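You operate a simulated robot arm through the tools that you are given. There is no shell and no other tool. Be economical: measure what you need, move in short steps, check, and stop when the job is done.

You run a simulated two-armed robot. Do the job below in one go: nothing can be reset, and whatever is moved stays where it is left.

## Task
Pick up the jar marked sepia with one hand, pass it to the other hand and put it on the shelf under the small black table. Set down upright: jar marked sepia.

Only the result counts: the job must be done as asked and must still hold three seconds after the hand-in. Knocking over, shifting, dropping, spilling or breaking anything else fails it.

## Robot
Two 6-joint arms with two-finger parallel grippers on one trunk, on a base that drives. Base frame: it is fixed to the floor where the robot stands at the start and does not move with it; the origin is under the middle of the robot, x ahead of it, y to its left, z up. Readings come in mm, degrees, newtons and seconds.
The left shoulder is at the start at [-107, 177, 710], the right one opposite. Each reaches about 796 mm from its shoulder. Places, roughly: shelf under the small black table [-1100, -600, 400]. Payload 1.57 kg a hand.
The TCP of each hand is the grasp point between the finger pads, 30 mm short of the fingertips. In the tool frame z runs along the fingers and y along their closing line. The gripper opens to 80 mm. The fingers are 17 mm wide and 12 mm thick; the gripper's body (40 by 82 mm) begins 80 mm behind the TCP.
Orientation is that of the tool frame in the base frame, as a unit quaternion [w, x, y, z]. With the fingers straight down and closing along the base's y, the tool's x points along the base's -x, its y along +y and its z along -z.

## Interface
- The arms move only by the tool arm_command. It takes "left_moves", "right_moves" or both (then of equal length, played together; a hand with none holds still); each is a list of rows, each a list of 7 numbers: the shift along the tool's x, y, z in mm, then the turn, a rotation vector about the tool's x, y, z in degrees, then the gripper command, from -1 (fully open) to 1 (shut), values between in proportion. In form: [[x, y, z, wx, wy, wz, jaw], ...]. A call has 1 to 20 rows; each row is the pose to reach, as a shift and turn from the pose commanded when the call began, along the tool's axes at that moment. A row lasts 0.2 s, in which the tool goes at most 50 mm and 8.6 degrees; a call with a longer step from one row to the next is refused whole, and so is a gripper value outside its range. Where a pose cannot be reached the arm comes as near as it can. A force on the tool above 40 N (or 10 N above the force at the start of the call, whichever is more), or a blocked arm, ends the call early, and 0.2 s more pass. Each finger travels about 72 mm/s and halts on what it meets, pressing with about 41 N; the grip force reading is that of the motor and also rises with nothing between the fingers. The clock runs only during rows and for 0.2 s after the last one: add rows that repeat a pose to give the fingers time. It gives the time, the measured TCP pose, the force on the tool (base axes), the opening and the grip force at its end, in the units of the frame above (readings bear some noise), with the torque about the TCP (base axes, N m) and any sound that the robot's microphone picked up, and new pictures: "pictures" is both (left out), scene, wrist or none (wrist: the cameras of the hands that moved).
- Cameras (640 x 400 px; columns grow to the right, rows downward): "scene" is now at [56.8, 20.9, 1461.5]; the picture's right is [0.21, -0.98, 0.00], its down [-0.45, -0.10, -0.89] and it looks along [0.87, 0.19, -0.46] (base axes); focal length 233 px, centre (320, 200). "left" rides on the left gripper at [72, 7, -122] in its tool frame; the picture's right is [-0.09, 1.00, 0.00], its down [-0.84, -0.08, -0.54] and it looks along [-0.54, -0.05, 0.84] (tool axes); focal length 238 px, centre (320, 200). "right" rides on the right gripper at [72, -7, -122] in its tool frame; the picture's right is [0.09, 1.00, 0.00], its down [-0.84, 0.08, -0.54] and it looks along [-0.54, 0.05, 0.84] (tool axes); focal length 238 px, centre (320, 200). There is no depth. A picture from a camera that has moved, and an enlarged one, comes with that camera's place and axes in the base frame and with its lens.
- move_column(by): slides the trunk up (or, below 0, down) by that many mm; the arms and the scene camera ride with it, the base frame stays. It gives what a move gives, with no picture.
- drive_base(legs): drives the robot by 1 to 6 legs, each [ahead, left, turn to the left] in mm, mm and degrees, along the robot's own axes; the way and the turn of a leg run together, so that a leg with both is an arc; at most 1500 mm and 180 degrees a leg. The arms and the cameras ride along, it lands a little off, and it stops where it bumps. It gives what a move gives, and a new picture of the scene camera.
- turn_head(pan, tilt): turns the head with the scene camera to pan (to the left, within 143 degrees either way) and tilt (down, from -29 to 69), counted from straight ahead of the robot. It gives what a move gives, and a new picture of the scene camera.
- zoom(camera, box): a new picture of the part [left, top, right, bottom] of that camera's present view, enlarged. The clock stands still meanwhile.
- hand_in(): hands the job in; it is judged then, once.

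Work in short steps. Places have to be worked out from the pictures, the camera data and where the tool is seen: move nearer, look again, correct. Check each grasp and each placing, and mend what went wrong. You have 120 turns and 260 pictures in all, those below and enlarged ones among them. Open the grippers and draw the arms clear of the work before you hand the job in, unless the task says otherwise; then end with one line.

The tools are called after "Emit:" by a JSON object that holds its "name" and its "arguments". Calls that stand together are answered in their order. arm_command: Moves the arms, as the interface text tells. Its arguments: {"type":"object","properties":{"left_moves":{"type":"array","items":{"type":"array","items":{"type":"number"}}},"right_moves":{"type":"array","items":{"type":"array","items":{"type":"number"}}},"pictures":{"type":"string","enum":["both","scene","wrist","none"]}},"required":[]} The other tools are called the same way: move_column (by) slides the trunk up or down; drive_base (legs) drives the base; turn_head (pan, tilt) turns the head that bears the scene camera; zoom (camera, box) takes an enlarged picture of a part of a camera's view; hand_in () hands the job in.

At the start:

```text
clock: 0.0
left_tcp_pos: [421.3, 235.9, 1000.2]
left_tcp_rot: [0.001, 0.0, 1.0, 0.0]
left_ft_force: [-0.7, -0.3, 0.7]
left_wrist_torque: [0.01, 0.0, 0.0]
left_finger_gap: 79.9
left_grip_force: 0.2
right_tcp_pos: [324.7, -131.7, 999.7]
right_tcp_rot: [0.0, 0.001, 1.0, 0.0]
right_ft_force: [-0.1, 0.0, 0.2]
right_wrist_torque: [-0.02, -0.01, 0.02]
right_finger_gap: 80.0
right_grip_force: 0.0
trunk travel left (down, up): [-150.0, 178.0]
robot x, y, heading: [-0.8, -0.9, -0.0]
head pan, tilt: [12.3, 27.5]
```

scene: 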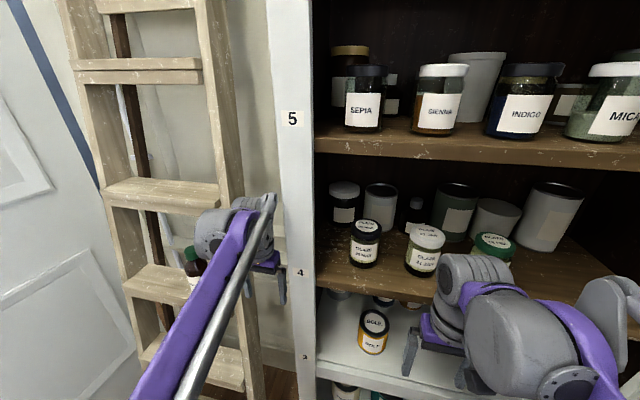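
right: 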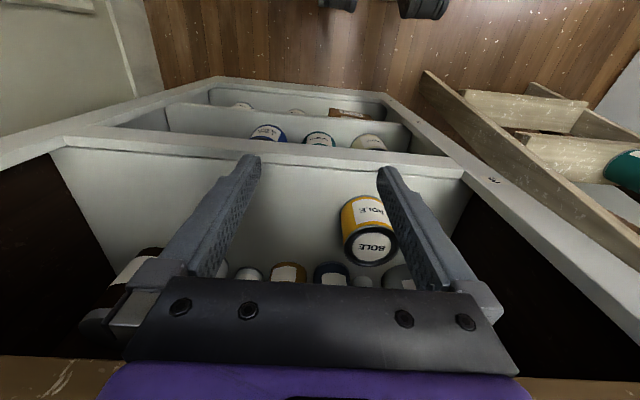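
left: 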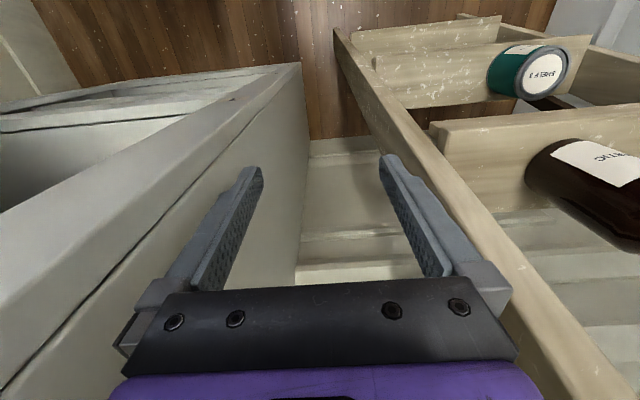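

I start by inspecting the sepia jar closely and other jars around it.

Emit:
{"name": "zoom", "arguments": {"camera": "scene", "box": [280, 20, 480, 145]}}

Emit:
{"name": "turn_head", "arguments": {"pan": -20, "tilt": 20}}

Emit:
{"name": "turn_head", "arguments": {"pan": -140, "tilt": 30}}

```text
3.20 times, centred on (380, 82) of scene
camera zoom: at [56.8, 20.9, 1461.5], right [0.21, -0.98, 0.0], down [-0.45, -0.1, -0.89], along [0.87, 0.19, -0.46], focal length 747 px, centre (128, 576)
```

zoom: 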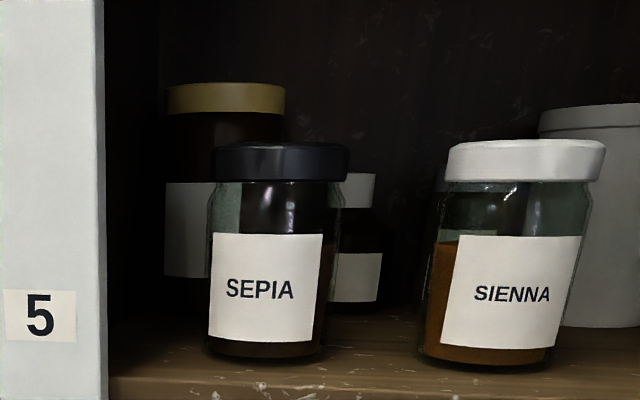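

```text
clock: 1.0
left_tcp_pos: [421.9, 236.5, 1000.7]
left_tcp_rot: [-0.001, -0.001, 1.0, 0.001]
left_ft_force: [0.9, 0.4, -0.6]
left_wrist_torque: [-0.02, 0.02, -0.03]
left_finger_gap: 80.0
left_grip_force: 0.1
right_tcp_pos: [324.0, -131.2, 1000.5]
right_tcp_rot: [0.0, 0.001, 1.0, -0.001]
right_ft_force: [0.3, 0.9, 0.1]
right_wrist_torque: [-0.01, 0.01, -0.06]
right_finger_gap: 80.1
right_grip_force: 0.0
trunk travel left (down, up): [-150.0, 178.0]
robot x, y, heading: [-2.4, 0.6, -0.1]
head pan, tilt: [-20.0, 20.0]
camera scene: at [55.0, -30.3, 1473.5], right [-0.34, -0.94, 0.0], down [-0.32, 0.12, -0.94], along [0.88, -0.32, -0.34], focal length 233 px, centre (320, 200)
```

scene: 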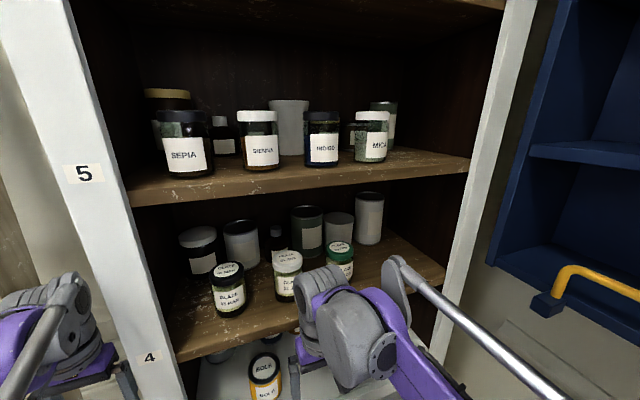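

```text
clock: 3.0
left_tcp_pos: [422.0, 235.2, 1000.7]
left_tcp_rot: [0.0, 0.001, 1.0, -0.001]
left_ft_force: [0.2, -0.1, -0.5]
left_wrist_torque: [0.0, 0.03, 0.0]
left_finger_gap: 80.0
left_grip_force: 0.1
right_tcp_pos: [324.9, -130.8, 1000.1]
right_tcp_rot: [-0.001, 0.0, 1.0, 0.001]
right_ft_force: [-0.4, 0.4, 1.2]
right_wrist_torque: [-0.01, 0.0, -0.03]
right_finger_gap: 80.0
right_grip_force: 0.1
trunk travel left (down, up): [-150.0, 178.0]
robot x, y, heading: [-4.0, -1.3, 0.1]
head pan, tilt: [-140.0, 30.0]
camera scene: at [-101.8, -56.7, 1457.5], right [-0.64, 0.77, 0.0], down [0.38, 0.32, -0.87], along [-0.66, -0.56, -0.5], focal length 233 px, centre (320, 200)
```

scene: 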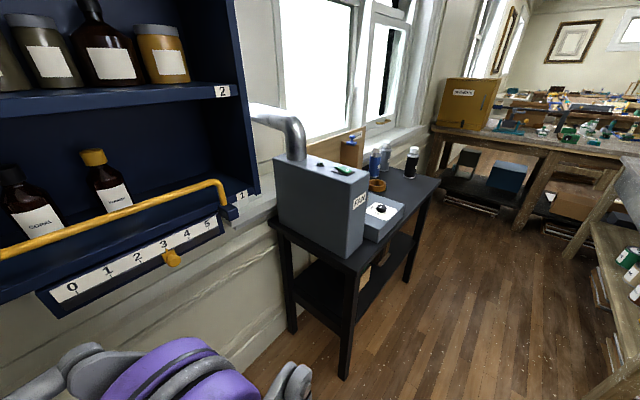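

The small black table stands roughly at x -1480…-640, y -750…-345. Before anything else I look at the left gripper's surroundings near the ladder.

Emit:
{"name": "turn_head", "arguments": {"pan": 20, "tilt": 55}}

```text
clock: 5.4
left_tcp_pos: [422.4, 236.2, 999.3]
left_tcp_rot: [0.0, 0.0, 1.0, 0.0]
left_ft_force: [0.1, 0.9, 0.4]
left_wrist_torque: [0.02, 0.02, -0.02]
left_finger_gap: 79.9
left_grip_force: 0.1
right_tcp_pos: [325.3, -130.6, 999.7]
right_tcp_rot: [0.0, 0.0, 1.0, 0.0]
right_ft_force: [-0.1, 0.2, -0.4]
right_wrist_torque: [0.02, 0.0, 0.0]
right_finger_gap: 79.9
right_grip_force: 0.0
trunk travel left (down, up): [-150.0, 178.0]
robot x, y, heading: [-3.3, 1.3, -0.0]
head pan, tilt: [20.0, 55.0]
camera scene: at [35.2, 26.1, 1421.5], right [0.34, -0.94, 0.0], down [-0.77, -0.28, -0.57], along [0.54, 0.2, -0.82], focal length 233 px, centre (320, 200)
```

scene: 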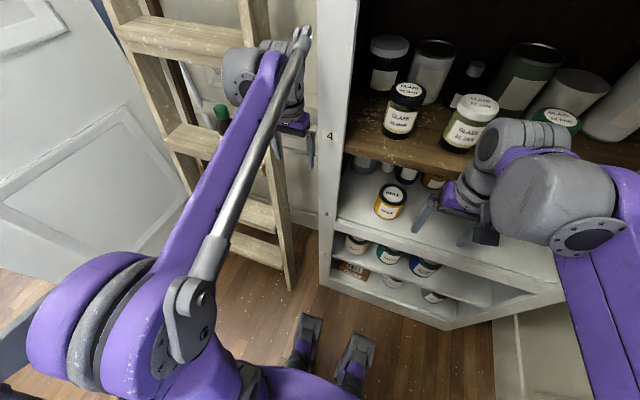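

The cabinet front is at about x≈400, and the left gripper is between it and the ladder. I pull the left hand straight back 150 mm and then raise the trunk for a second viewpoint.

Emit:
{"name": "arm_command", "arguments": {"left_moves": [[40, 0, 0, 0, 0, 0, -1], [80, 0, 0, 0, 0, 0, -1], [120, 0, 0, 0, 0, 0, -1], [160, 0, 0, 0, 0, 0, -1]], "pictures": "none"}}

Emit:
{"name": "move_column", "arguments": {"by": 170}}

Emit:
{"name": "turn_head", "arguments": {"pan": 0, "tilt": 30}}

Emit:
{"name": "zoom", "arguments": {"camera": "scene", "box": [200, 100, 400, 225]}}

```text
clock: 6.4
left_tcp_pos: [260.1, 234.8, 999.9]
left_tcp_rot: [0.0, 0.0, 1.0, 0.0]
left_ft_force: [-0.7, 0.3, -0.9]
left_wrist_torque: [0.03, 0.01, 0.01]
left_finger_gap: 79.8
left_grip_force: 0.1
right_tcp_pos: [324.6, -131.6, 1000.5]
right_tcp_rot: [0.001, 0.0, 1.0, 0.0]
right_ft_force: [-0.6, -0.2, 0.6]
right_wrist_torque: [-0.03, -0.01, 0.01]
right_finger_gap: 79.9
right_grip_force: 0.1
trunk travel left (down, up): [-150.0, 178.0]
robot x, y, heading: [0.0, 1.8, 0.1]
head pan, tilt: [20.0, 55.0]
```

```text
clock: 8.4
left_tcp_pos: [261.5, 236.9, 1170.2]
left_tcp_rot: [0.0, 0.0, 1.0, 0.0]
left_ft_force: [-0.8, 0.1, 0.3]
left_wrist_torque: [0.0, -0.01, 0.01]
left_finger_gap: 80.0
left_grip_force: 0.1
right_tcp_pos: [323.2, -131.1, 1169.8]
right_tcp_rot: [0.0, 0.0, 1.0, -0.001]
right_ft_force: [0.9, -1.0, -0.6]
right_wrist_torque: [-0.01, 0.0, -0.01]
right_finger_gap: 80.3
right_grip_force: 0.0
trunk travel left (down, up): [-320.0, 8.0]
robot x, y, heading: [-1.4, -1.4, 0.1]
head pan, tilt: [20.0, 55.0]
```

```text
clock: 9.2
left_tcp_pos: [261.8, 236.0, 1170.9]
left_tcp_rot: [0.0, -0.001, 1.0, 0.0]
left_ft_force: [-0.1, 0.2, -0.3]
left_wrist_torque: [-0.01, -0.01, 0.0]
left_finger_gap: 80.3
left_grip_force: 0.1
right_tcp_pos: [325.3, -132.3, 1170.0]
right_tcp_rot: [0.0, 0.0, 1.0, 0.0]
right_ft_force: [0.2, 0.4, -0.1]
right_wrist_torque: [-0.01, 0.0, -0.04]
right_finger_gap: 80.0
right_grip_force: 0.0
trunk travel left (down, up): [-320.0, 8.0]
robot x, y, heading: [3.7, 0.5, 0.2]
head pan, tilt: [0.0, 30.0]
camera scene: at [47.8, 1.6, 1631.0], right [0.0, -1.0, 0.0], down [-0.5, 0.0, -0.87], along [0.87, 0.0, -0.5], focal length 233 px, centre (320, 200)
```

scene: 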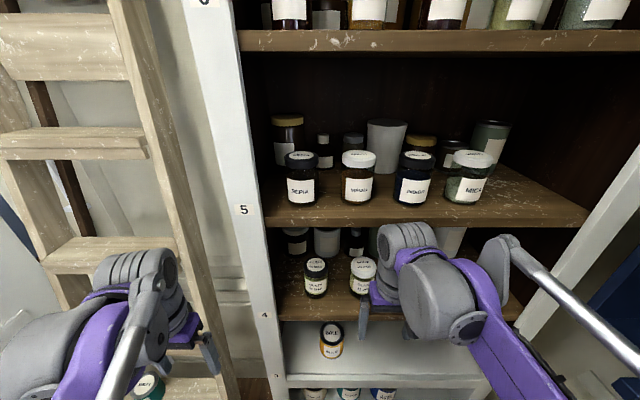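

```text
3.20 times, centred on (300, 162) of scene
camera zoom: at [47.8, 1.6, 1631.0], right [0.0, -1.0, 0.0], down [-0.5, 0.0, -0.87], along [0.87, 0.0, -0.5], focal length 747 px, centre (384, 320)
```

zoom: 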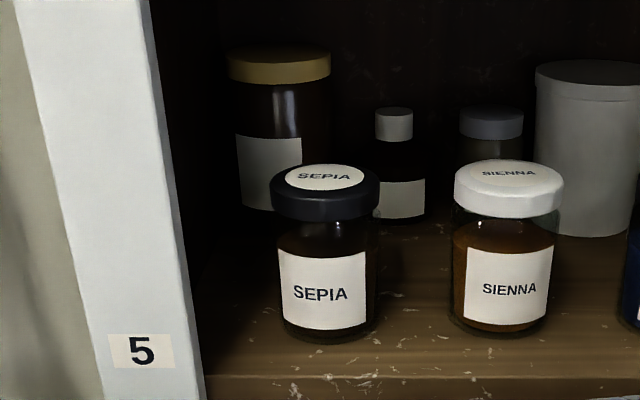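

Triangulated: sepia lid top ≈ (482, 37, 1480), shelf surface ≈ z 1378, jar ≈ 102 mm tall, body ≈ 60 mm; shelf edge x≈420, neighbours over 40 mm off. I pull both hands back and turn the right hand to point forward at low jar height.

Emit:
{"name": "arm_command", "arguments": {"left_moves": [[20, 0, 0, 0, 0, 0, -1], [40, 0, 0, 0, 0, 0, -1], [60, 0, 0, 0, 0, 0, -1], [80, 0, 0, 0, 0, 0, -1], [100, 0, 0, 0, 0, 0, -1], [100, 0, 0, 0, 0, 0, -1], [100, 0, 0, 0, 0, 0, -1], [100, 0, 0, 0, 0, 0, -1], [100, 0, 0, 0, 0, 0, -1], [100, 0, 0, 0, 0, 0, -1], [100, 0, 0, 0, 0, 0, -1], [100, 0, 0, 0, 0, 0, -1]], "right_moves": [[30, 0, 0, 0, 0, 0, -1], [60, 0, -10, 0, -8, 0, -1], [80, 10, -30, 0, -16, 0, -1], [90, 25, -55, 0, -24, 0, -1], [90, 45, -80, 0, -32, 0, -1], [90, 65, -105, 0, -40, 0, -1], [90, 85, -130, 0, -48, 0, -1], [90, 105, -155, 0, -56, 0, -1], [90, 125, -180, 0, -64, 0, -1], [90, 145, -205, 0, -72, 0, -1], [90, 160, -225, 0, -80, 0, -1], [90, 168, -240, 0, -88, 0, -1]], "pictures": "both"}}

```text
clock: 11.8
left_tcp_pos: [161.5, 236.7, 1169.4]
left_tcp_rot: [0.0, 0.0, 1.0, 0.0]
left_ft_force: [0.4, -1.1, -0.2]
left_wrist_torque: [0.0, 0.0, 0.0]
left_finger_gap: 79.9
left_grip_force: 0.0
right_tcp_pos: [234.8, 36.4, 1409.8]
right_tcp_rot: [0.695, 0.0, 0.719, 0.0]
right_ft_force: [0.4, 0.9, -0.1]
right_wrist_torque: [0.04, 0.0, -0.05]
right_finger_gap: 80.0
right_grip_force: 0.2
trunk travel left (down, up): [-320.0, 8.0]
robot x, y, heading: [-0.0, -0.3, 0.1]
head pan, tilt: [0.0, 30.0]
camera scene: at [47.5, 1.6, 1631.1], right [0.0, -1.0, 0.0], down [-0.5, 0.0, -0.87], along [0.87, 0.0, -0.5], focal length 233 px, centre (320, 200)
camera right: at [110.0, 28.3, 1341.7], right [0.0, 1.0, -0.09], down [-0.51, 0.08, 0.85], along [0.86, 0.05, 0.51], focal length 238 px, centre (320, 200)
camera left: at [90.7, 242.2, 1292.4], right [0.09, 1.0, 0.0], down [0.84, -0.08, 0.54], along [0.54, -0.05, -0.84], focal length 238 px, centre (320, 200)
```

scene: 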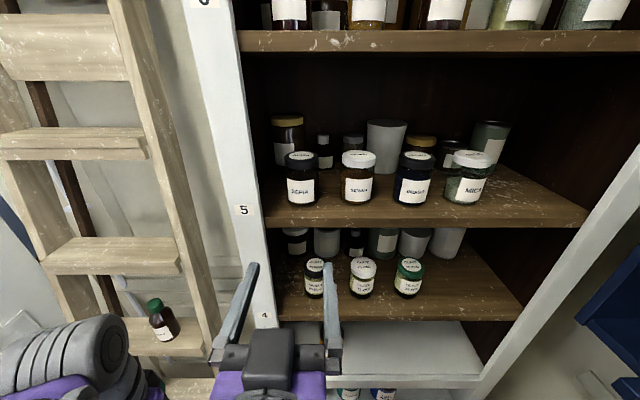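
right: 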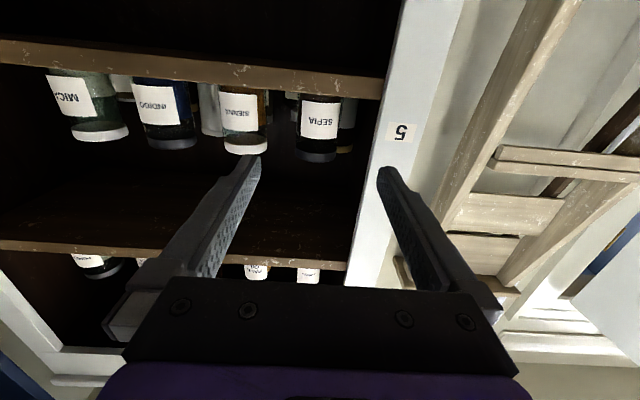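
left: 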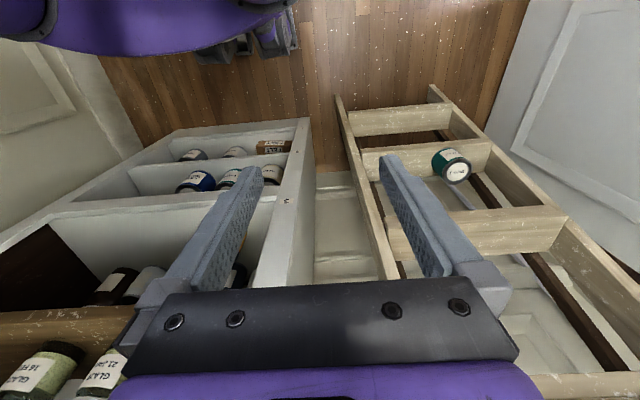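

The right hand reaches this pose fine and is lined up with the jar. Arm reach would fall short, so I drive 120 mm ahead (tips will stay about 35 mm short of the shelf edge).

Emit:
{"name": "drive_base", "arguments": {"legs": [[120, 0, 0]]}}

Emit:
{"name": "zoom", "arguments": {"camera": "right", "box": [160, 0, 480, 200]}}

```text
clock: 13.1
left_tcp_pos: [279.2, 236.3, 1169.6]
left_tcp_rot: [0.0, 0.0, 1.0, 0.0]
left_ft_force: [-0.1, -0.1, -0.8]
left_wrist_torque: [0.01, -0.04, -0.01]
left_finger_gap: 80.3
left_grip_force: 0.1
right_tcp_pos: [351.8, 35.9, 1409.2]
right_tcp_rot: [0.694, 0.0, 0.72, 0.0]
right_ft_force: [0.1, 0.1, 0.3]
right_wrist_torque: [0.03, -0.01, 0.02]
right_finger_gap: 79.8
right_grip_force: 0.1
trunk travel left (down, up): [-320.0, 8.0]
robot x, y, heading: [121.7, -0.4, 0.3]
head pan, tilt: [0.0, 30.0]
camera scene: at [164.7, 1.5, 1630.8], right [0.0, -1.0, 0.0], down [-0.5, 0.0, -0.87], along [0.87, 0.0, -0.5], focal length 233 px, centre (320, 200)
```

scene: 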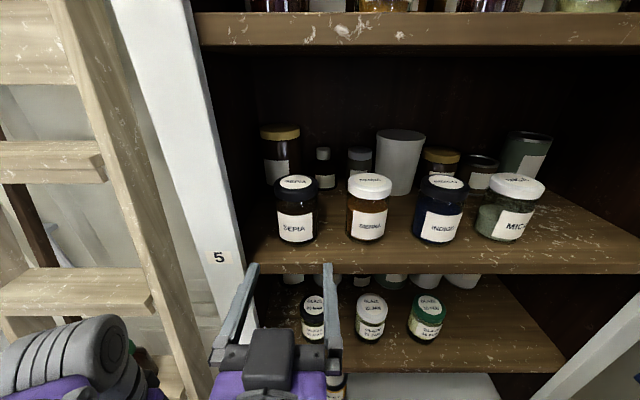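

```text
2.00 times, centred on (320, 100) of right
camera zoom: at [227.4, 27.9, 1341.4], right [0.0, 1.0, -0.09], down [-0.51, 0.08, 0.86], along [0.86, 0.05, 0.51], focal length 477 px, centre (320, 400)
```

zoom: 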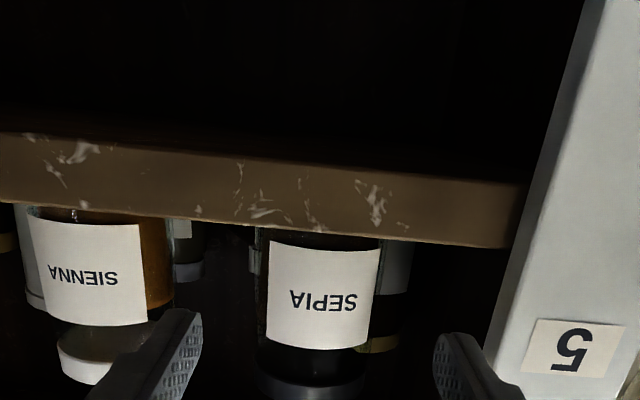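

Second check gives the jar centre at (481, 37.5), shelf surface z≈1380; the fingers straddle it. I slide the hand in 128 mm horizontally with open fingers.

Emit:
{"name": "arm_command", "arguments": {"right_moves": [[-1, 1, 32, 0, 0, 0, -1], [-2, 1, 64, 0, 0, 0, -1], [-3, 1, 90, 0, 0, 0, -1], [-4, 1, 110, 0, 0, 0, -1], [-4, 1, 127, 0, 0, 0, -1], [-4, 1, 127, 0, 0, 0, -1]], "pictures": "both"}}

Emit:
{"name": "zoom", "arguments": {"camera": "scene", "box": [220, 140, 380, 240]}}

```text
clock: 14.5
left_tcp_pos: [279.2, 235.7, 1170.2]
left_tcp_rot: [0.0, -0.001, 1.0, 0.0]
left_ft_force: [-0.2, -0.3, -1.0]
left_wrist_torque: [0.01, 0.0, -0.01]
left_finger_gap: 79.8
left_grip_force: 0.0
right_tcp_pos: [479.4, 37.0, 1408.3]
right_tcp_rot: [0.695, 0.0, 0.719, 0.0]
right_ft_force: [-0.4, -0.9, 0.0]
right_wrist_torque: [-0.02, 0.04, -0.01]
right_finger_gap: 80.0
right_grip_force: 0.0
trunk travel left (down, up): [-320.0, 8.0]
robot x, y, heading: [117.7, 2.6, 0.1]
head pan, tilt: [0.0, 30.0]
camera scene: at [165.7, 1.3, 1631.1], right [0.0, -1.0, 0.0], down [-0.5, 0.0, -0.87], along [0.87, 0.0, -0.5], focal length 233 px, centre (320, 200)
camera right: at [354.8, 29.2, 1341.2], right [0.0, 1.0, -0.09], down [-0.51, 0.08, 0.86], along [0.86, 0.05, 0.51], focal length 238 px, centre (320, 200)
```

scene: 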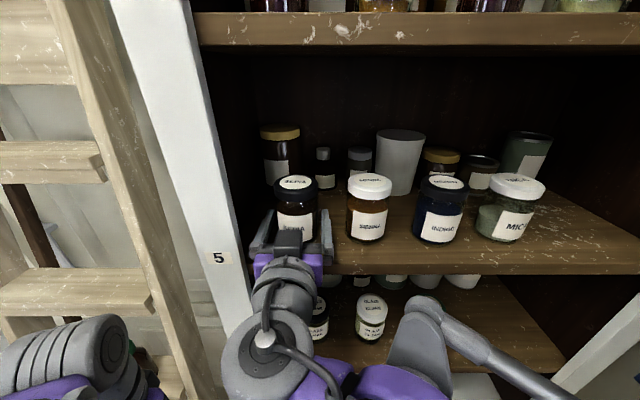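
right: 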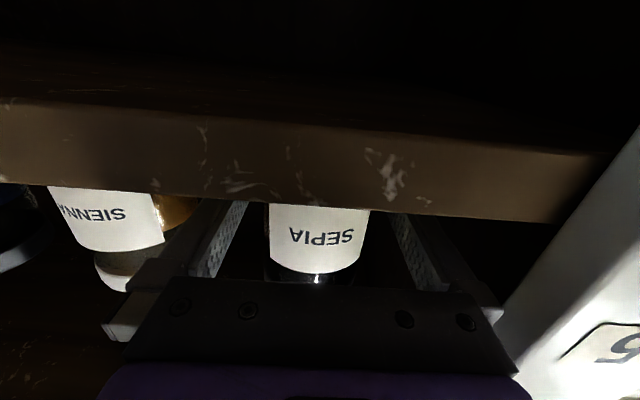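

```text
4.00 times, centred on (300, 190) of scene
camera zoom: at [165.7, 1.3, 1631.1], right [0.0, -1.0, 0.0], down [-0.5, 0.0, -0.87], along [0.87, 0.0, -0.5], focal length 934 px, centre (400, 240)
```

zoom: 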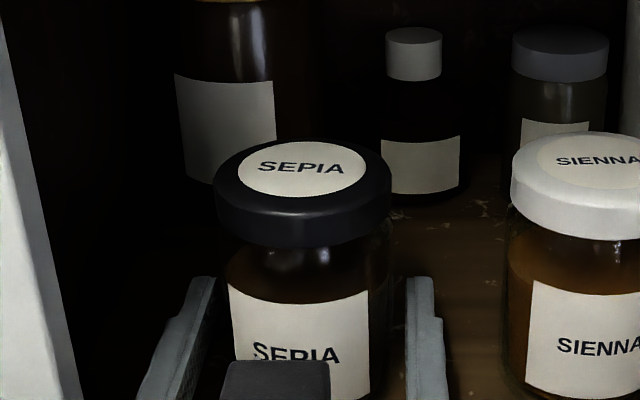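

The jar sits centred between the fingers with clearance on both sides. I close the gripper.

Emit:
{"name": "arm_command", "arguments": {"right_moves": [[0, 0, 0, 0, 0, 0, 0], [0, 0, 0, 0, 0, 0, 1], [0, 0, 0, 0, 0, 0, 1], [0, 0, 0, 0, 0, 0, 1]], "pictures": "scene"}}

```text
clock: 15.5
left_tcp_pos: [280.5, 235.0, 1169.4]
left_tcp_rot: [0.0, 0.0, 1.0, 0.0]
left_ft_force: [-0.1, -0.6, -0.4]
left_wrist_torque: [-0.01, 0.03, 0.01]
left_finger_gap: 80.2
left_grip_force: 0.1
right_tcp_pos: [479.7, 38.5, 1408.6]
right_tcp_rot: [0.695, 0.0, 0.719, 0.0]
right_ft_force: [0.3, 0.2, -0.4]
right_wrist_torque: [-0.03, 0.0, 0.04]
right_finger_gap: 66.7
right_grip_force: 40.8
trunk travel left (down, up): [-320.0, 8.0]
robot x, y, heading: [115.4, -1.7, -0.1]
head pan, tilt: [0.0, 30.0]
camera scene: at [165.9, 1.3, 1631.1], right [0.0, -1.0, 0.0], down [-0.5, 0.0, -0.87], along [0.87, 0.0, -0.5], focal length 233 px, centre (320, 200)
```

scene: 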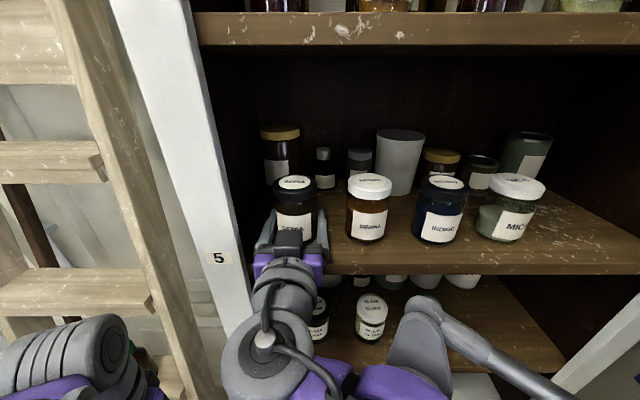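

Gripped at 66.7 mm with 41 N. I lift 40 mm and then pull straight out.

Emit:
{"name": "arm_command", "arguments": {"right_moves": [[-10, 0, 0, 0, 0, 0, 1], [-25, 0, 0, 0, 0, 0, 1], [-40, 0, 0, 0, 0, 0, 1], [-40, 0, -30, 0, 0, 0, 1], [-38, 0, -60, 0, 0, 0, 1], [-36, 0, -95, 0, 0, 0, 1], [-35, 0, -130, 0, 0, 0, 1], [-35, 0, -130, 0, 0, 0, 1]], "pictures": "both"}}

```text
clock: 17.3
left_tcp_pos: [280.3, 234.9, 1169.6]
left_tcp_rot: [0.0, 0.0, 1.0, 0.0]
left_ft_force: [-0.2, 0.3, -0.1]
left_wrist_torque: [0.01, 0.0, 0.02]
left_finger_gap: 80.1
left_grip_force: 0.1
right_tcp_pos: [352.6, 37.2, 1447.9]
right_tcp_rot: [0.694, 0.001, 0.72, -0.001]
right_ft_force: [-0.7, 0.1, -4.2]
right_wrist_torque: [0.01, 0.01, -0.01]
right_finger_gap: 66.6
right_grip_force: 41.5
trunk travel left (down, up): [-320.0, 8.0]
robot x, y, heading: [118.8, -1.8, 0.1]
head pan, tilt: [0.0, 30.0]
camera scene: at [166.2, 1.6, 1631.1], right [0.0, -1.0, 0.0], down [-0.5, 0.0, -0.87], along [0.87, 0.0, -0.5], focal length 233 px, centre (320, 200)
camera right: at [226.3, 28.8, 1380.6], right [0.0, 1.0, -0.09], down [-0.51, 0.08, 0.86], along [0.86, 0.05, 0.51], focal length 238 px, centre (320, 200)
```

scene: 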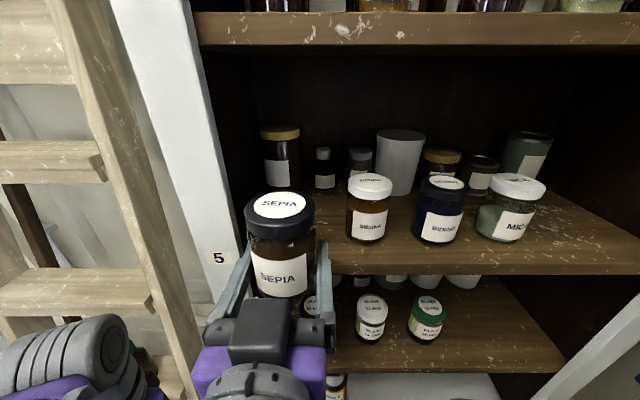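
right: 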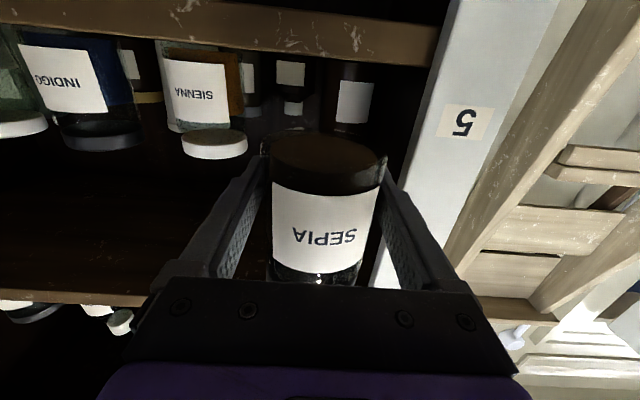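

The jar is held upright (tool load ≈ 4 N). I back the base 450 mm away from the cabinet for room for the handover.

Emit:
{"name": "drive_base", "arguments": {"legs": [[-450, 0, 0]]}}

Emit:
{"name": "turn_head", "arguments": {"pan": -130, "tilt": 40}}

Emit:
{"name": "turn_head", "arguments": {"pan": 140, "tilt": 30}}

```text
clock: 20.0
left_tcp_pos: [-167.6, 237.0, 1169.5]
left_tcp_rot: [-0.001, 0.002, 1.0, 0.0]
left_ft_force: [-0.3, 0.4, 0.4]
left_wrist_torque: [-0.03, -0.02, 0.02]
left_finger_gap: 80.3
left_grip_force: 0.0
right_tcp_pos: [-95.8, 36.5, 1448.3]
right_tcp_rot: [0.694, 0.002, 0.72, -0.002]
right_ft_force: [0.5, -0.8, -4.3]
right_wrist_torque: [0.05, 0.01, 0.01]
right_finger_gap: 66.5
right_grip_force: 41.6
trunk travel left (down, up): [-320.0, 8.0]
robot x, y, heading: [-327.7, -0.7, -0.2]
head pan, tilt: [0.0, 30.0]
camera scene: at [-281.8, 2.5, 1631.2], right [-0.01, -1.0, 0.0], down [-0.5, 0.0, -0.87], along [0.87, 0.0, -0.5], focal length 233 px, centre (320, 200)
```

scene: 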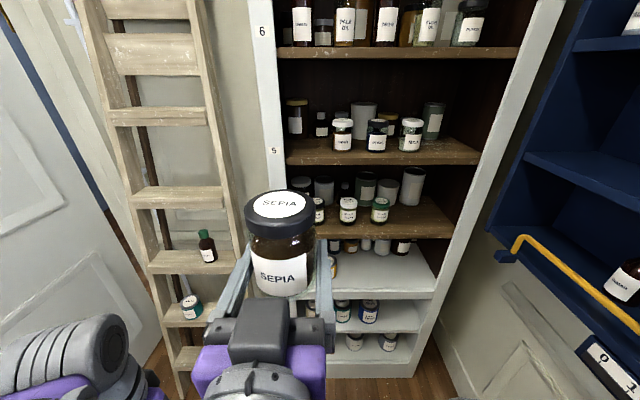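

```text
clock: 22.1
left_tcp_pos: [-166.3, 236.0, 1170.7]
left_tcp_rot: [0.001, 0.003, 1.0, 0.0]
left_ft_force: [0.4, -0.5, 0.6]
left_wrist_torque: [0.01, 0.0, -0.03]
left_finger_gap: 79.9
left_grip_force: 0.1
right_tcp_pos: [-97.3, 37.1, 1448.8]
right_tcp_rot: [0.695, 0.002, 0.719, -0.001]
right_ft_force: [-0.7, 0.0, -3.7]
right_wrist_torque: [0.01, -0.01, 0.01]
right_finger_gap: 67.0
right_grip_force: 41.0
trunk travel left (down, up): [-320.0, 8.0]
robot x, y, heading: [-327.0, 2.3, -0.5]
head pan, tilt: [-130.0, 40.0]
camera scene: at [-427.6, -61.9, 1615.7], right [-0.76, 0.65, 0.0], down [0.42, 0.49, -0.77], along [-0.5, -0.58, -0.64], focal length 233 px, centre (320, 200)
```

scene: 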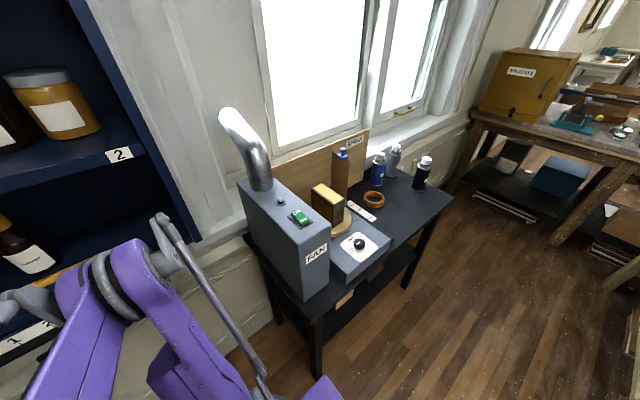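

```text
clock: 25.9
left_tcp_pos: [-166.2, 235.6, 1169.7]
left_tcp_rot: [0.0, 0.003, 1.0, 0.0]
left_ft_force: [0.2, 0.3, -1.2]
left_wrist_torque: [0.0, -0.02, -0.01]
left_finger_gap: 79.8
left_grip_force: 0.1
right_tcp_pos: [-97.0, 35.9, 1448.6]
right_tcp_rot: [0.694, 0.002, 0.72, -0.002]
right_ft_force: [0.6, -0.1, -3.7]
right_wrist_torque: [0.02, 0.0, 0.02]
right_finger_gap: 66.5
right_grip_force: 40.9
trunk travel left (down, up): [-320.0, 8.0]
robot x, y, heading: [-327.7, 1.6, -0.1]
head pan, tilt: [140.0, 30.0]
camera scene: at [-441.7, 61.5, 1631.1], right [0.65, 0.76, 0.0], down [0.38, -0.32, -0.87], along [-0.66, 0.56, -0.5], focal length 233 px, centre (320, 200)
```

scene: 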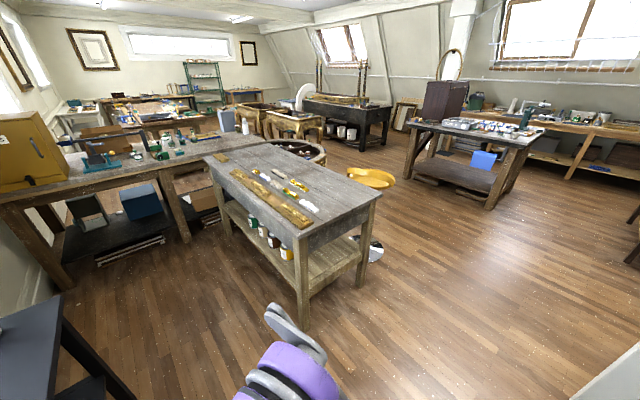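

Both areas are clear enough. Now I bring the jar in front of the chest (≈(20,-20,1150)) with the right hand and turn the left hand to point at it from the left, waiting 160 mm away.

Emit:
{"name": "arm_command", "arguments": {"left_moves": [[-12, -6, 0, 4.33, -4.33, 4.33, -1], [-24, -12, -1, 8.66, -8.66, 8.66, -1], [-36, -18, -1, 13, -13, 13, -1], [-48, -24, -2, 17.3, -17.3, 17.3, -1], [-60, -30, -2, 21.7, -21.7, 21.7, -1], [-72, -36, -3, 26, -26, 26, -1], [-84, -42, -3, 30.3, -30.3, 30.3, -1], [-96, -48, -4, 34.6, -34.6, 34.6, -1], [-108, -54, -4, 39, -39, 39, -1], [-120, -60, -5, 43.3, -43.3, 43.3, -1], [-132, -66, -5, 47.6, -47.6, 47.6, -1], [-144, -72, -6, 52, -52, 52, -1], [-156, -78, -6, 56.3, -56.3, 56.3, -1], [-168, -84, -7, 60.6, -60.6, 60.6, -1], [-180, -90, -7, 65, -65, 65, -1], [-186, -96, -8, 69.3, -69.3, 69.3, -1]], "right_moves": [[19, -3, 7, 0, 0, 0, 1], [38, -7, 14, 0, 0, 0, 1], [56, -10, 22, 0, 0, 0, 1], [75, -14, 29, 0, 0, 0, 1], [94, -17, 36, 0, 0, 0, 1], [113, -21, 44, 0, 0, 0, 1], [131, -24, 51, 0, 0, 0, 1], [150, -28, 58, 0, 0, 0, 1], [169, -31, 66, 0, 0, 0, 1], [188, -35, 73, 0, 0, 0, 1], [206, -38, 80, 0, 0, 0, 1], [225, -42, 88, 0, 0, 0, 1], [244, -45, 95, 0, 0, 0, 1], [263, -49, 102, 0, 0, 0, 1], [281, -52, 110, 0, 0, 0, 1], [300, -56, 117, 0, 0, 0, 1]], "pictures": "none"}}

Emit:
{"name": "turn_head", "arguments": {"pan": 0, "tilt": 55}}

Emit:
{"name": "zoom", "arguments": {"camera": "left", "box": [0, 0, 640, 400]}}

```text
clock: 29.2
left_tcp_pos: [24.4, 129.0, 1176.6]
left_tcp_rot: [-0.5, -0.5, -0.499, 0.5]
left_ft_force: [-0.8, 0.3, 0.1]
left_wrist_torque: [0.02, -0.01, 0.01]
left_finger_gap: 79.9
left_grip_force: 0.2
left hand out of reach, approached as far as the arm can: row 16
right_tcp_pos: [9.0, -19.0, 1144.6]
right_tcp_rot: [0.695, 0.002, 0.719, -0.002]
right_ft_force: [1.3, 0.3, -4.2]
right_wrist_torque: [-0.03, -0.02, 0.0]
right_finger_gap: 66.6
right_grip_force: 40.8
trunk travel left (down, up): [-320.0, 8.0]
robot x, y, heading: [-331.0, -0.1, -0.2]
head pan, tilt: [140.0, 30.0]
```

```text
clock: 31.5
left_tcp_pos: [23.9, 128.4, 1177.6]
left_tcp_rot: [0.499, 0.501, 0.5, -0.5]
left_ft_force: [-0.7, -0.2, 0.4]
left_wrist_torque: [-0.02, -0.02, -0.01]
left_finger_gap: 80.0
left_grip_force: 0.0
right_tcp_pos: [8.9, -19.3, 1144.5]
right_tcp_rot: [0.694, 0.002, 0.72, -0.002]
right_ft_force: [-0.5, -0.3, -2.8]
right_wrist_torque: [0.0, 0.02, 0.01]
right_finger_gap: 66.5
right_grip_force: 41.1
trunk travel left (down, up): [-320.0, 8.0]
robot x, y, heading: [-329.7, 2.3, -0.5]
head pan, tilt: [0.0, 55.0]
camera scene: at [-300.5, 2.6, 1595.0], right [0.0, -1.0, 0.0], down [-0.82, 0.0, -0.57], along [0.57, 0.0, -0.82], focal length 233 px, centre (320, 200)
```

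scene: 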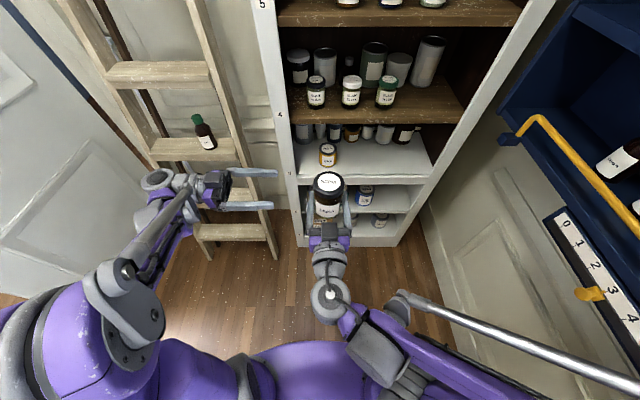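

```text
1.00 times, centred on (320, 200) of left (not enlarged: the box is as wide or as high as the picture)
camera zoom: at [31.9, 250.8, 1106.4], right [1.0, 0.0, 0.09], down [-0.08, 0.54, 0.84], along [-0.05, -0.84, 0.54], focal length 238 px, centre (320, 200)
```

zoom: 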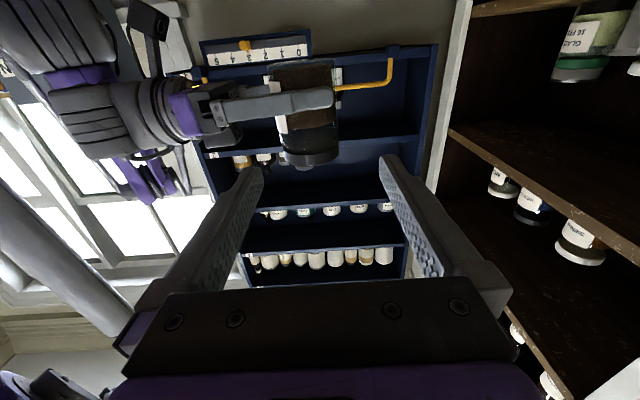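

The left hand hit a joint limit on the last row but is posed properly at (24,128,1177). Instead I bring the jar to it: first align x and z and go half the way in y, then look.

Emit:
{"name": "arm_command", "arguments": {"right_moves": [[-3, 0, 8, 0, 0, 0, 1], [-6, 0, 15, 0, 0, 0, 1], [-6, 20, 15, 0, 0, 0, 1], [-6, 40, 15, 0, 0, 0, 1], [-6, 60, 15, 0, 0, 0, 1], [-6, 60, 15, 0, 0, 0, 1]], "pictures": "scene"}}

Emit:
{"name": "zoom", "arguments": {"camera": "left", "box": [0, 0, 640, 400]}}

Emit:
{"name": "zoom", "arguments": {"camera": "scene", "box": [180, 120, 420, 270]}}

```text
clock: 32.9
left_tcp_pos: [24.4, 128.8, 1177.2]
left_tcp_rot: [0.499, 0.502, 0.499, -0.5]
left_ft_force: [0.0, -0.8, 0.5]
left_wrist_torque: [0.0, 0.01, -0.01]
left_finger_gap: 80.1
left_grip_force: 0.1
right_tcp_pos: [24.1, 41.3, 1150.2]
right_tcp_rot: [0.695, 0.002, 0.719, -0.002]
right_ft_force: [0.4, 0.2, -4.2]
right_wrist_torque: [-0.01, -0.01, -0.01]
right_finger_gap: 66.5
right_grip_force: 41.8
trunk travel left (down, up): [-320.0, 8.0]
robot x, y, heading: [-331.4, 3.4, -0.2]
head pan, tilt: [0.0, 55.0]
camera scene: at [-300.7, 2.1, 1595.0], right [-0.01, -1.0, 0.0], down [-0.82, 0.0, -0.57], along [0.57, 0.0, -0.82], focal length 233 px, centre (320, 200)
```

scene: 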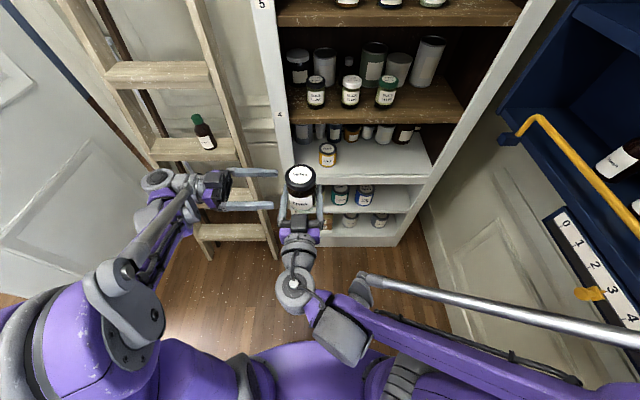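

```text
1.00 times, centred on (320, 200) of left (not enlarged: the box is as wide or as high as the picture)
camera zoom: at [32.0, 250.3, 1106.5], right [1.0, 0.0, 0.09], down [-0.08, 0.54, 0.84], along [-0.05, -0.84, 0.54], focal length 238 px, centre (320, 200)
```

zoom: 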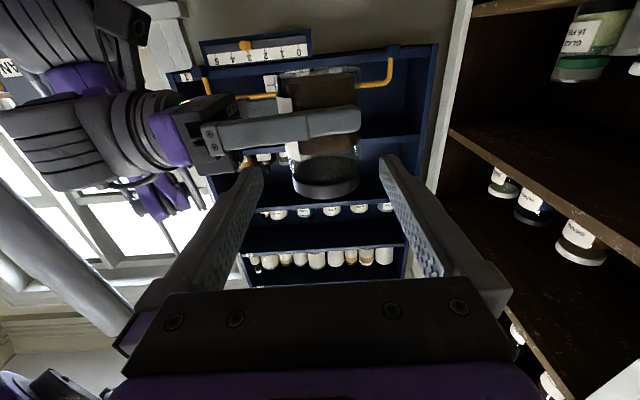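

```text
2.67 times, centred on (300, 195) of scene
camera zoom: at [-300.7, 2.1, 1595.0], right [-0.01, -1.0, 0.0], down [-0.82, 0.0, -0.57], along [0.57, 0.0, -0.82], focal length 622 px, centre (373, 213)
```

zoom: 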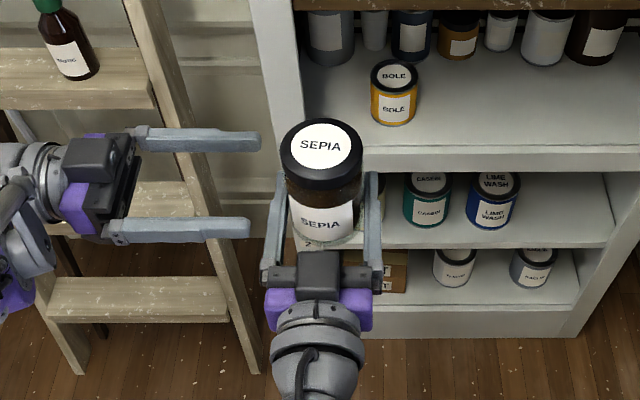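

Alignment looks right, the left finger will pass ahead of the right gripper's palm. I bring the jar in by the remaining 87 mm.

Emit:
{"name": "arm_command", "arguments": {"right_moves": [[0, 20, 0, 0, 0, 0, 1], [0, 40, 0, 0, 0, 0, 1], [0, 60, 0, 0, 0, 0, 1], [0, 75, 0, 0, 0, 0, 1], [0, 87, 0, 0, 0, 0, 1], [0, 87, 0, 0, 0, 0, 1]], "pictures": "none"}}

Emit:
{"name": "zoom", "arguments": {"camera": "left", "box": [0, 0, 640, 400]}}

Emit:
{"name": "zoom", "arguments": {"camera": "scene", "box": [160, 120, 360, 245]}}

```text
clock: 34.3
left_tcp_pos: [24.2, 128.3, 1176.2]
left_tcp_rot: [-0.5, -0.5, -0.5, 0.5]
left_ft_force: [-0.7, -0.7, -0.2]
left_wrist_torque: [0.03, -0.02, -0.02]
left_finger_gap: 79.9
left_grip_force: 0.1
right_tcp_pos: [25.6, 127.9, 1150.6]
right_tcp_rot: [0.695, 0.002, 0.719, -0.002]
right_ft_force: [1.3, 0.6, -3.5]
right_wrist_torque: [0.04, 0.0, 0.03]
right_finger_gap: 66.6
right_grip_force: 41.0
trunk travel left (down, up): [-320.0, 8.0]
robot x, y, heading: [-327.9, -1.4, -0.3]
head pan, tilt: [0.0, 55.0]
```

```text
1.00 times, centred on (320, 200) of left (not enlarged: the box is as wide or as high as the picture)
camera zoom: at [32.1, 250.5, 1106.4], right [1.0, 0.0, 0.09], down [-0.08, 0.54, 0.84], along [-0.05, -0.84, 0.54], focal length 238 px, centre (320, 200)
```

zoom: 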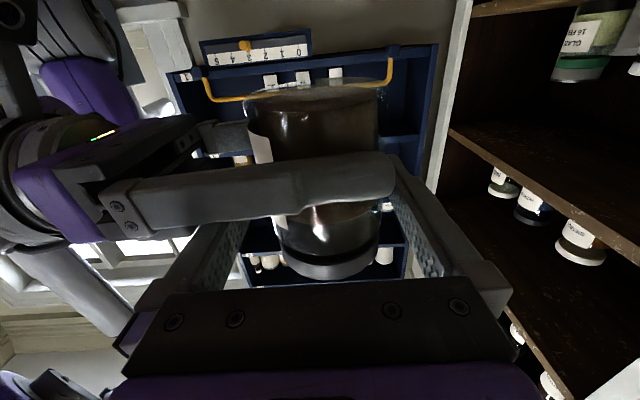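

```text
3.20 times, centred on (260, 182) of scene
camera zoom: at [-300.6, 2.4, 1595.0], right [-0.01, -1.0, 0.0], down [-0.82, 0.0, -0.57], along [0.57, 0.0, -0.82], focal length 747 px, centre (512, 256)
```

zoom: 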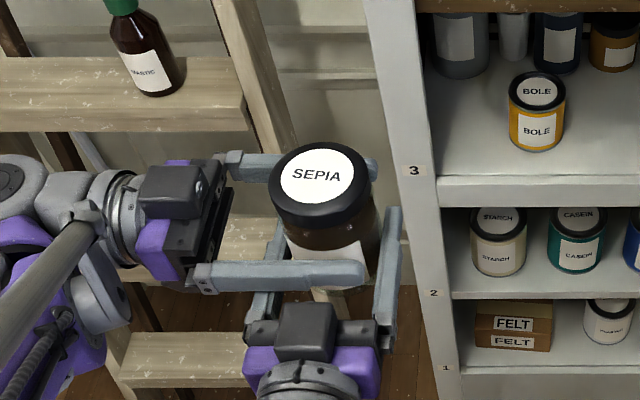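

The jar is centred between the left fingers, above the right ones. I close the left gripper.

Emit:
{"name": "arm_command", "arguments": {"left_moves": [[0, 0, 0, 0, 0, 0, 0], [0, 0, 0, 0, 0, 0, 1], [0, 0, 0, 0, 0, 0, 1], [0, 0, 0, 0, 0, 0, 1]], "pictures": "none"}}

Emit:
{"name": "zoom", "arguments": {"camera": "scene", "box": [160, 120, 360, 245]}}

```text
clock: 35.3
left_tcp_pos: [25.7, 128.9, 1177.7]
left_tcp_rot: [0.501, 0.501, 0.5, -0.499]
left_ft_force: [34.2, -3.4, -0.7]
left_wrist_torque: [0.02, -0.51, -0.11]
left_finger_gap: 67.0
left_grip_force: 39.9
right_tcp_pos: [24.5, 128.3, 1151.1]
right_tcp_rot: [0.694, 0.002, 0.72, -0.002]
right_ft_force: [-34.6, 3.3, -1.7]
right_wrist_torque: [-0.13, -0.41, 0.17]
right_finger_gap: 66.7
right_grip_force: 40.9
trunk travel left (down, up): [-320.0, 8.0]
robot x, y, heading: [-327.8, 3.8, -0.3]
head pan, tilt: [0.0, 55.0]
```

```text
3.20 times, centred on (260, 182) of scene
camera zoom: at [-300.5, 2.6, 1595.0], right [-0.01, -1.0, 0.0], down [-0.82, 0.0, -0.57], along [0.57, 0.0, -0.82], focal length 747 px, centre (512, 256)
```

zoom: 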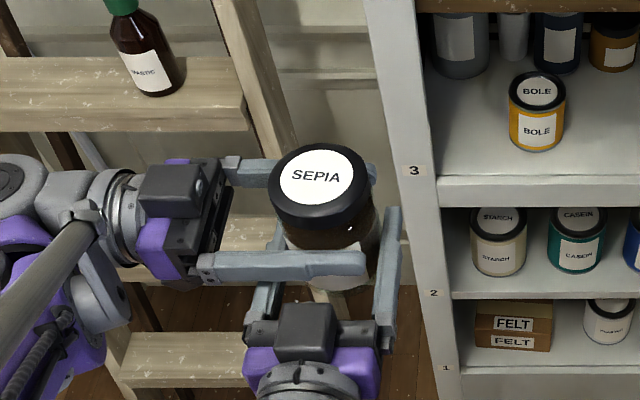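

Both hold, with a 34 N internal push along x; I ease the right hand back about 2 mm before releasing it.

Emit:
{"name": "arm_command", "arguments": {"left_moves": [[0, 0, 0, 0, 0, 0, 1], [0, 0, 0, 0, 0, 0, 1], [0, 0, 0, 0, 0, 0, 1]], "right_moves": [[0, 0, -1, 0, 0, 0, 1], [0, 0, -2, 0, 0, 0, 1], [0, 0, -2, 0, 0, 0, 1]], "pictures": "none"}}

```text
clock: 36.1
left_tcp_pos: [24.3, 128.8, 1176.5]
left_tcp_rot: [-0.5, -0.5, -0.5, 0.501]
left_ft_force: [16.7, -4.8, 0.9]
left_wrist_torque: [0.14, -0.42, 0.56]
left_finger_gap: 67.0
left_grip_force: 40.9
right_tcp_pos: [23.2, 128.2, 1151.2]
right_tcp_rot: [0.695, 0.002, 0.719, -0.002]
right_ft_force: [-16.2, 4.4, -4.5]
right_wrist_torque: [-0.24, 0.01, -0.5]
right_finger_gap: 66.9
right_grip_force: 40.9
trunk travel left (down, up): [-320.0, 8.0]
robot x, y, heading: [-326.8, -3.1, -0.4]
head pan, tilt: [0.0, 55.0]
```

The push fell to 16 N. Another 1.5 mm, then I open the right gripper.

Emit:
{"name": "arm_command", "arguments": {"left_moves": [[0, 0, 0, 0, 0, 0, 1], [0, 0, 0, 0, 0, 0, 1], [0, 0, 0, 0, 0, 0, 1], [0, 0, 0, 0, 0, 0, 1], [0, 0, 0, 0, 0, 0, 1]], "right_moves": [[0, 0, -1.5, 0, 0, 0, 1], [0, 0, -1.5, 0, 0, 0, 1], [0, 0, -1.5, 0, 0, 0, -1], [0, 0, -1.5, 0, 0, 0, -1], [0, 0, -1.5, 0, 0, 0, -1]], "pictures": "none"}}

Emit:
{"name": "zoom", "arguments": {"camera": "scene", "box": [160, 120, 360, 245]}}

Emit:
{"name": "zoom", "arguments": {"camera": "left", "box": [0, 0, 640, 400]}}

```text
clock: 37.3
left_tcp_pos: [24.1, 129.3, 1177.6]
left_tcp_rot: [0.499, 0.501, 0.499, -0.501]
left_ft_force: [-0.2, 0.0, 0.2]
left_wrist_torque: [0.0, 0.01, -0.02]
left_finger_gap: 66.9
left_grip_force: 40.9
right_tcp_pos: [22.4, 129.5, 1150.1]
right_tcp_rot: [0.695, 0.001, 0.719, -0.001]
right_ft_force: [0.8, -0.1, 0.4]
right_wrist_torque: [-0.02, -0.02, 0.01]
right_finger_gap: 80.1
right_grip_force: 0.0
trunk travel left (down, up): [-320.0, 8.0]
robot x, y, heading: [-333.4, 2.2, -0.3]
head pan, tilt: [0.0, 55.0]
```

```text
3.20 times, centred on (260, 182) of scene
camera zoom: at [-300.5, 2.7, 1595.0], right [-0.01, -1.0, 0.0], down [-0.82, 0.0, -0.57], along [0.57, 0.0, -0.82], focal length 747 px, centre (512, 256)
```

zoom: 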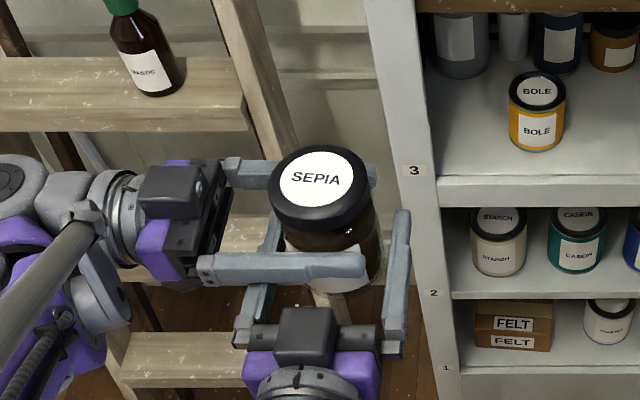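

```text
1.00 times, centred on (320, 200) of left (not enlarged: the box is as wide or as high as the picture)
camera zoom: at [32.1, 250.8, 1106.3], right [1.0, 0.0, 0.09], down [-0.08, 0.54, 0.84], along [-0.05, -0.84, 0.54], focal length 238 px, centre (320, 200)
```

zoom: 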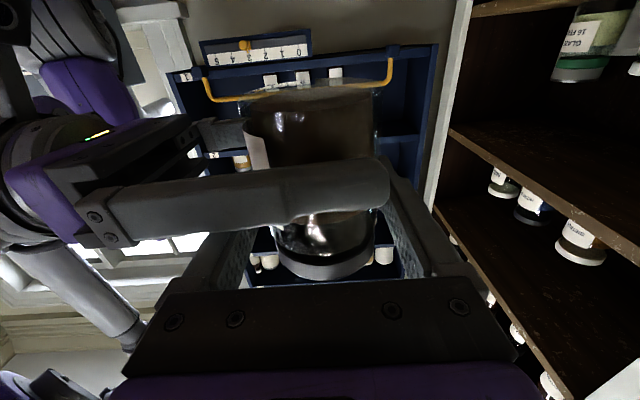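

The left hand now holds the jar alone. I withdraw the right hand straight back beneath the left finger.

Emit:
{"name": "arm_command", "arguments": {"right_moves": [[0, 0, -25, 0, 0, 0, -1], [0, 0, -50, 0, 0, 0, -1], [0, 0, -80, 0, 0, 0, -1], [0, -10, -110, 0, 0, 0, -1], [0, -50, -120, 0, 0, 0, -1], [0, -95, -120, 0, 0, 0, -1], [0, -140, -120, 0, 0, 0, -1], [0, -185, -120, 0, 0, 0, -1], [0, -230, -120, 0, 0, 0, -1]], "pictures": "scene"}}

Emit:
{"name": "zoom", "arguments": {"camera": "left", "box": [0, 0, 640, 400]}}

```text
clock: 39.3
left_tcp_pos: [23.4, 130.5, 1176.2]
left_tcp_rot: [0.5, 0.5, 0.499, -0.5]
left_ft_force: [0.2, 0.0, 0.2]
left_wrist_torque: [-0.02, -0.01, -0.01]
left_finger_gap: 66.7
left_grip_force: 40.4
right_tcp_pos: [-87.8, -55.3, 1135.0]
right_tcp_rot: [0.695, 0.003, 0.719, -0.004]
right_ft_force: [0.4, 0.5, -0.6]
right_wrist_torque: [0.04, 0.01, 0.01]
right_finger_gap: 79.8
right_grip_force: 0.0
right hand out of reach, approached as far as the arm can: row 8, 9
trunk travel left (down, up): [-320.0, 8.0]
robot x, y, heading: [-333.7, 1.4, -0.3]
head pan, tilt: [0.0, 55.0]
camera scene: at [-300.8, 4.3, 1595.0], right [-0.01, -1.0, 0.0], down [-0.82, 0.0, -0.57], along [0.57, 0.0, -0.82], focal length 233 px, centre (320, 200)
```

scene: 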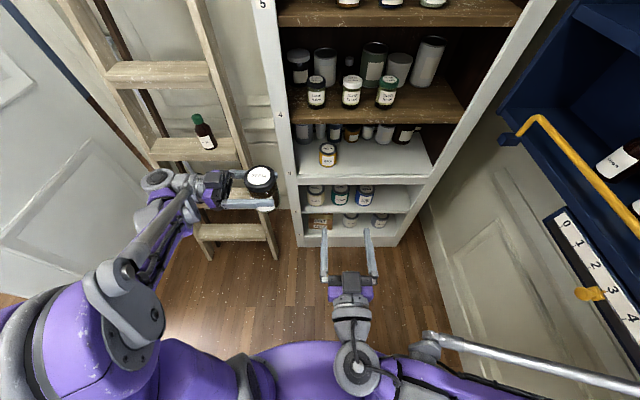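

```text
1.00 times, centred on (320, 200) of left (not enlarged: the box is as wide or as high as the picture)
camera zoom: at [31.9, 252.0, 1106.2], right [1.0, 0.0, 0.09], down [-0.08, 0.54, 0.84], along [-0.05, -0.84, 0.54], focal length 238 px, centre (320, 200)
```

zoom: 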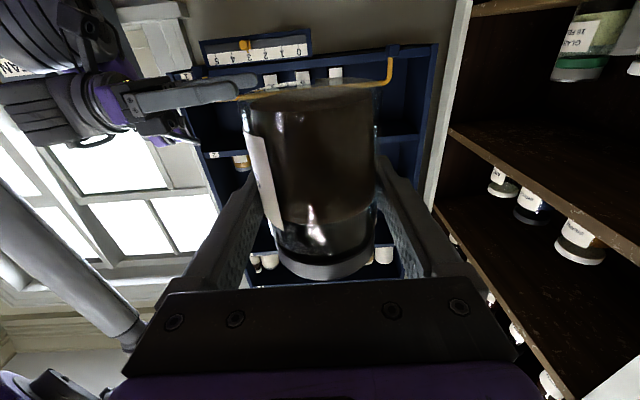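

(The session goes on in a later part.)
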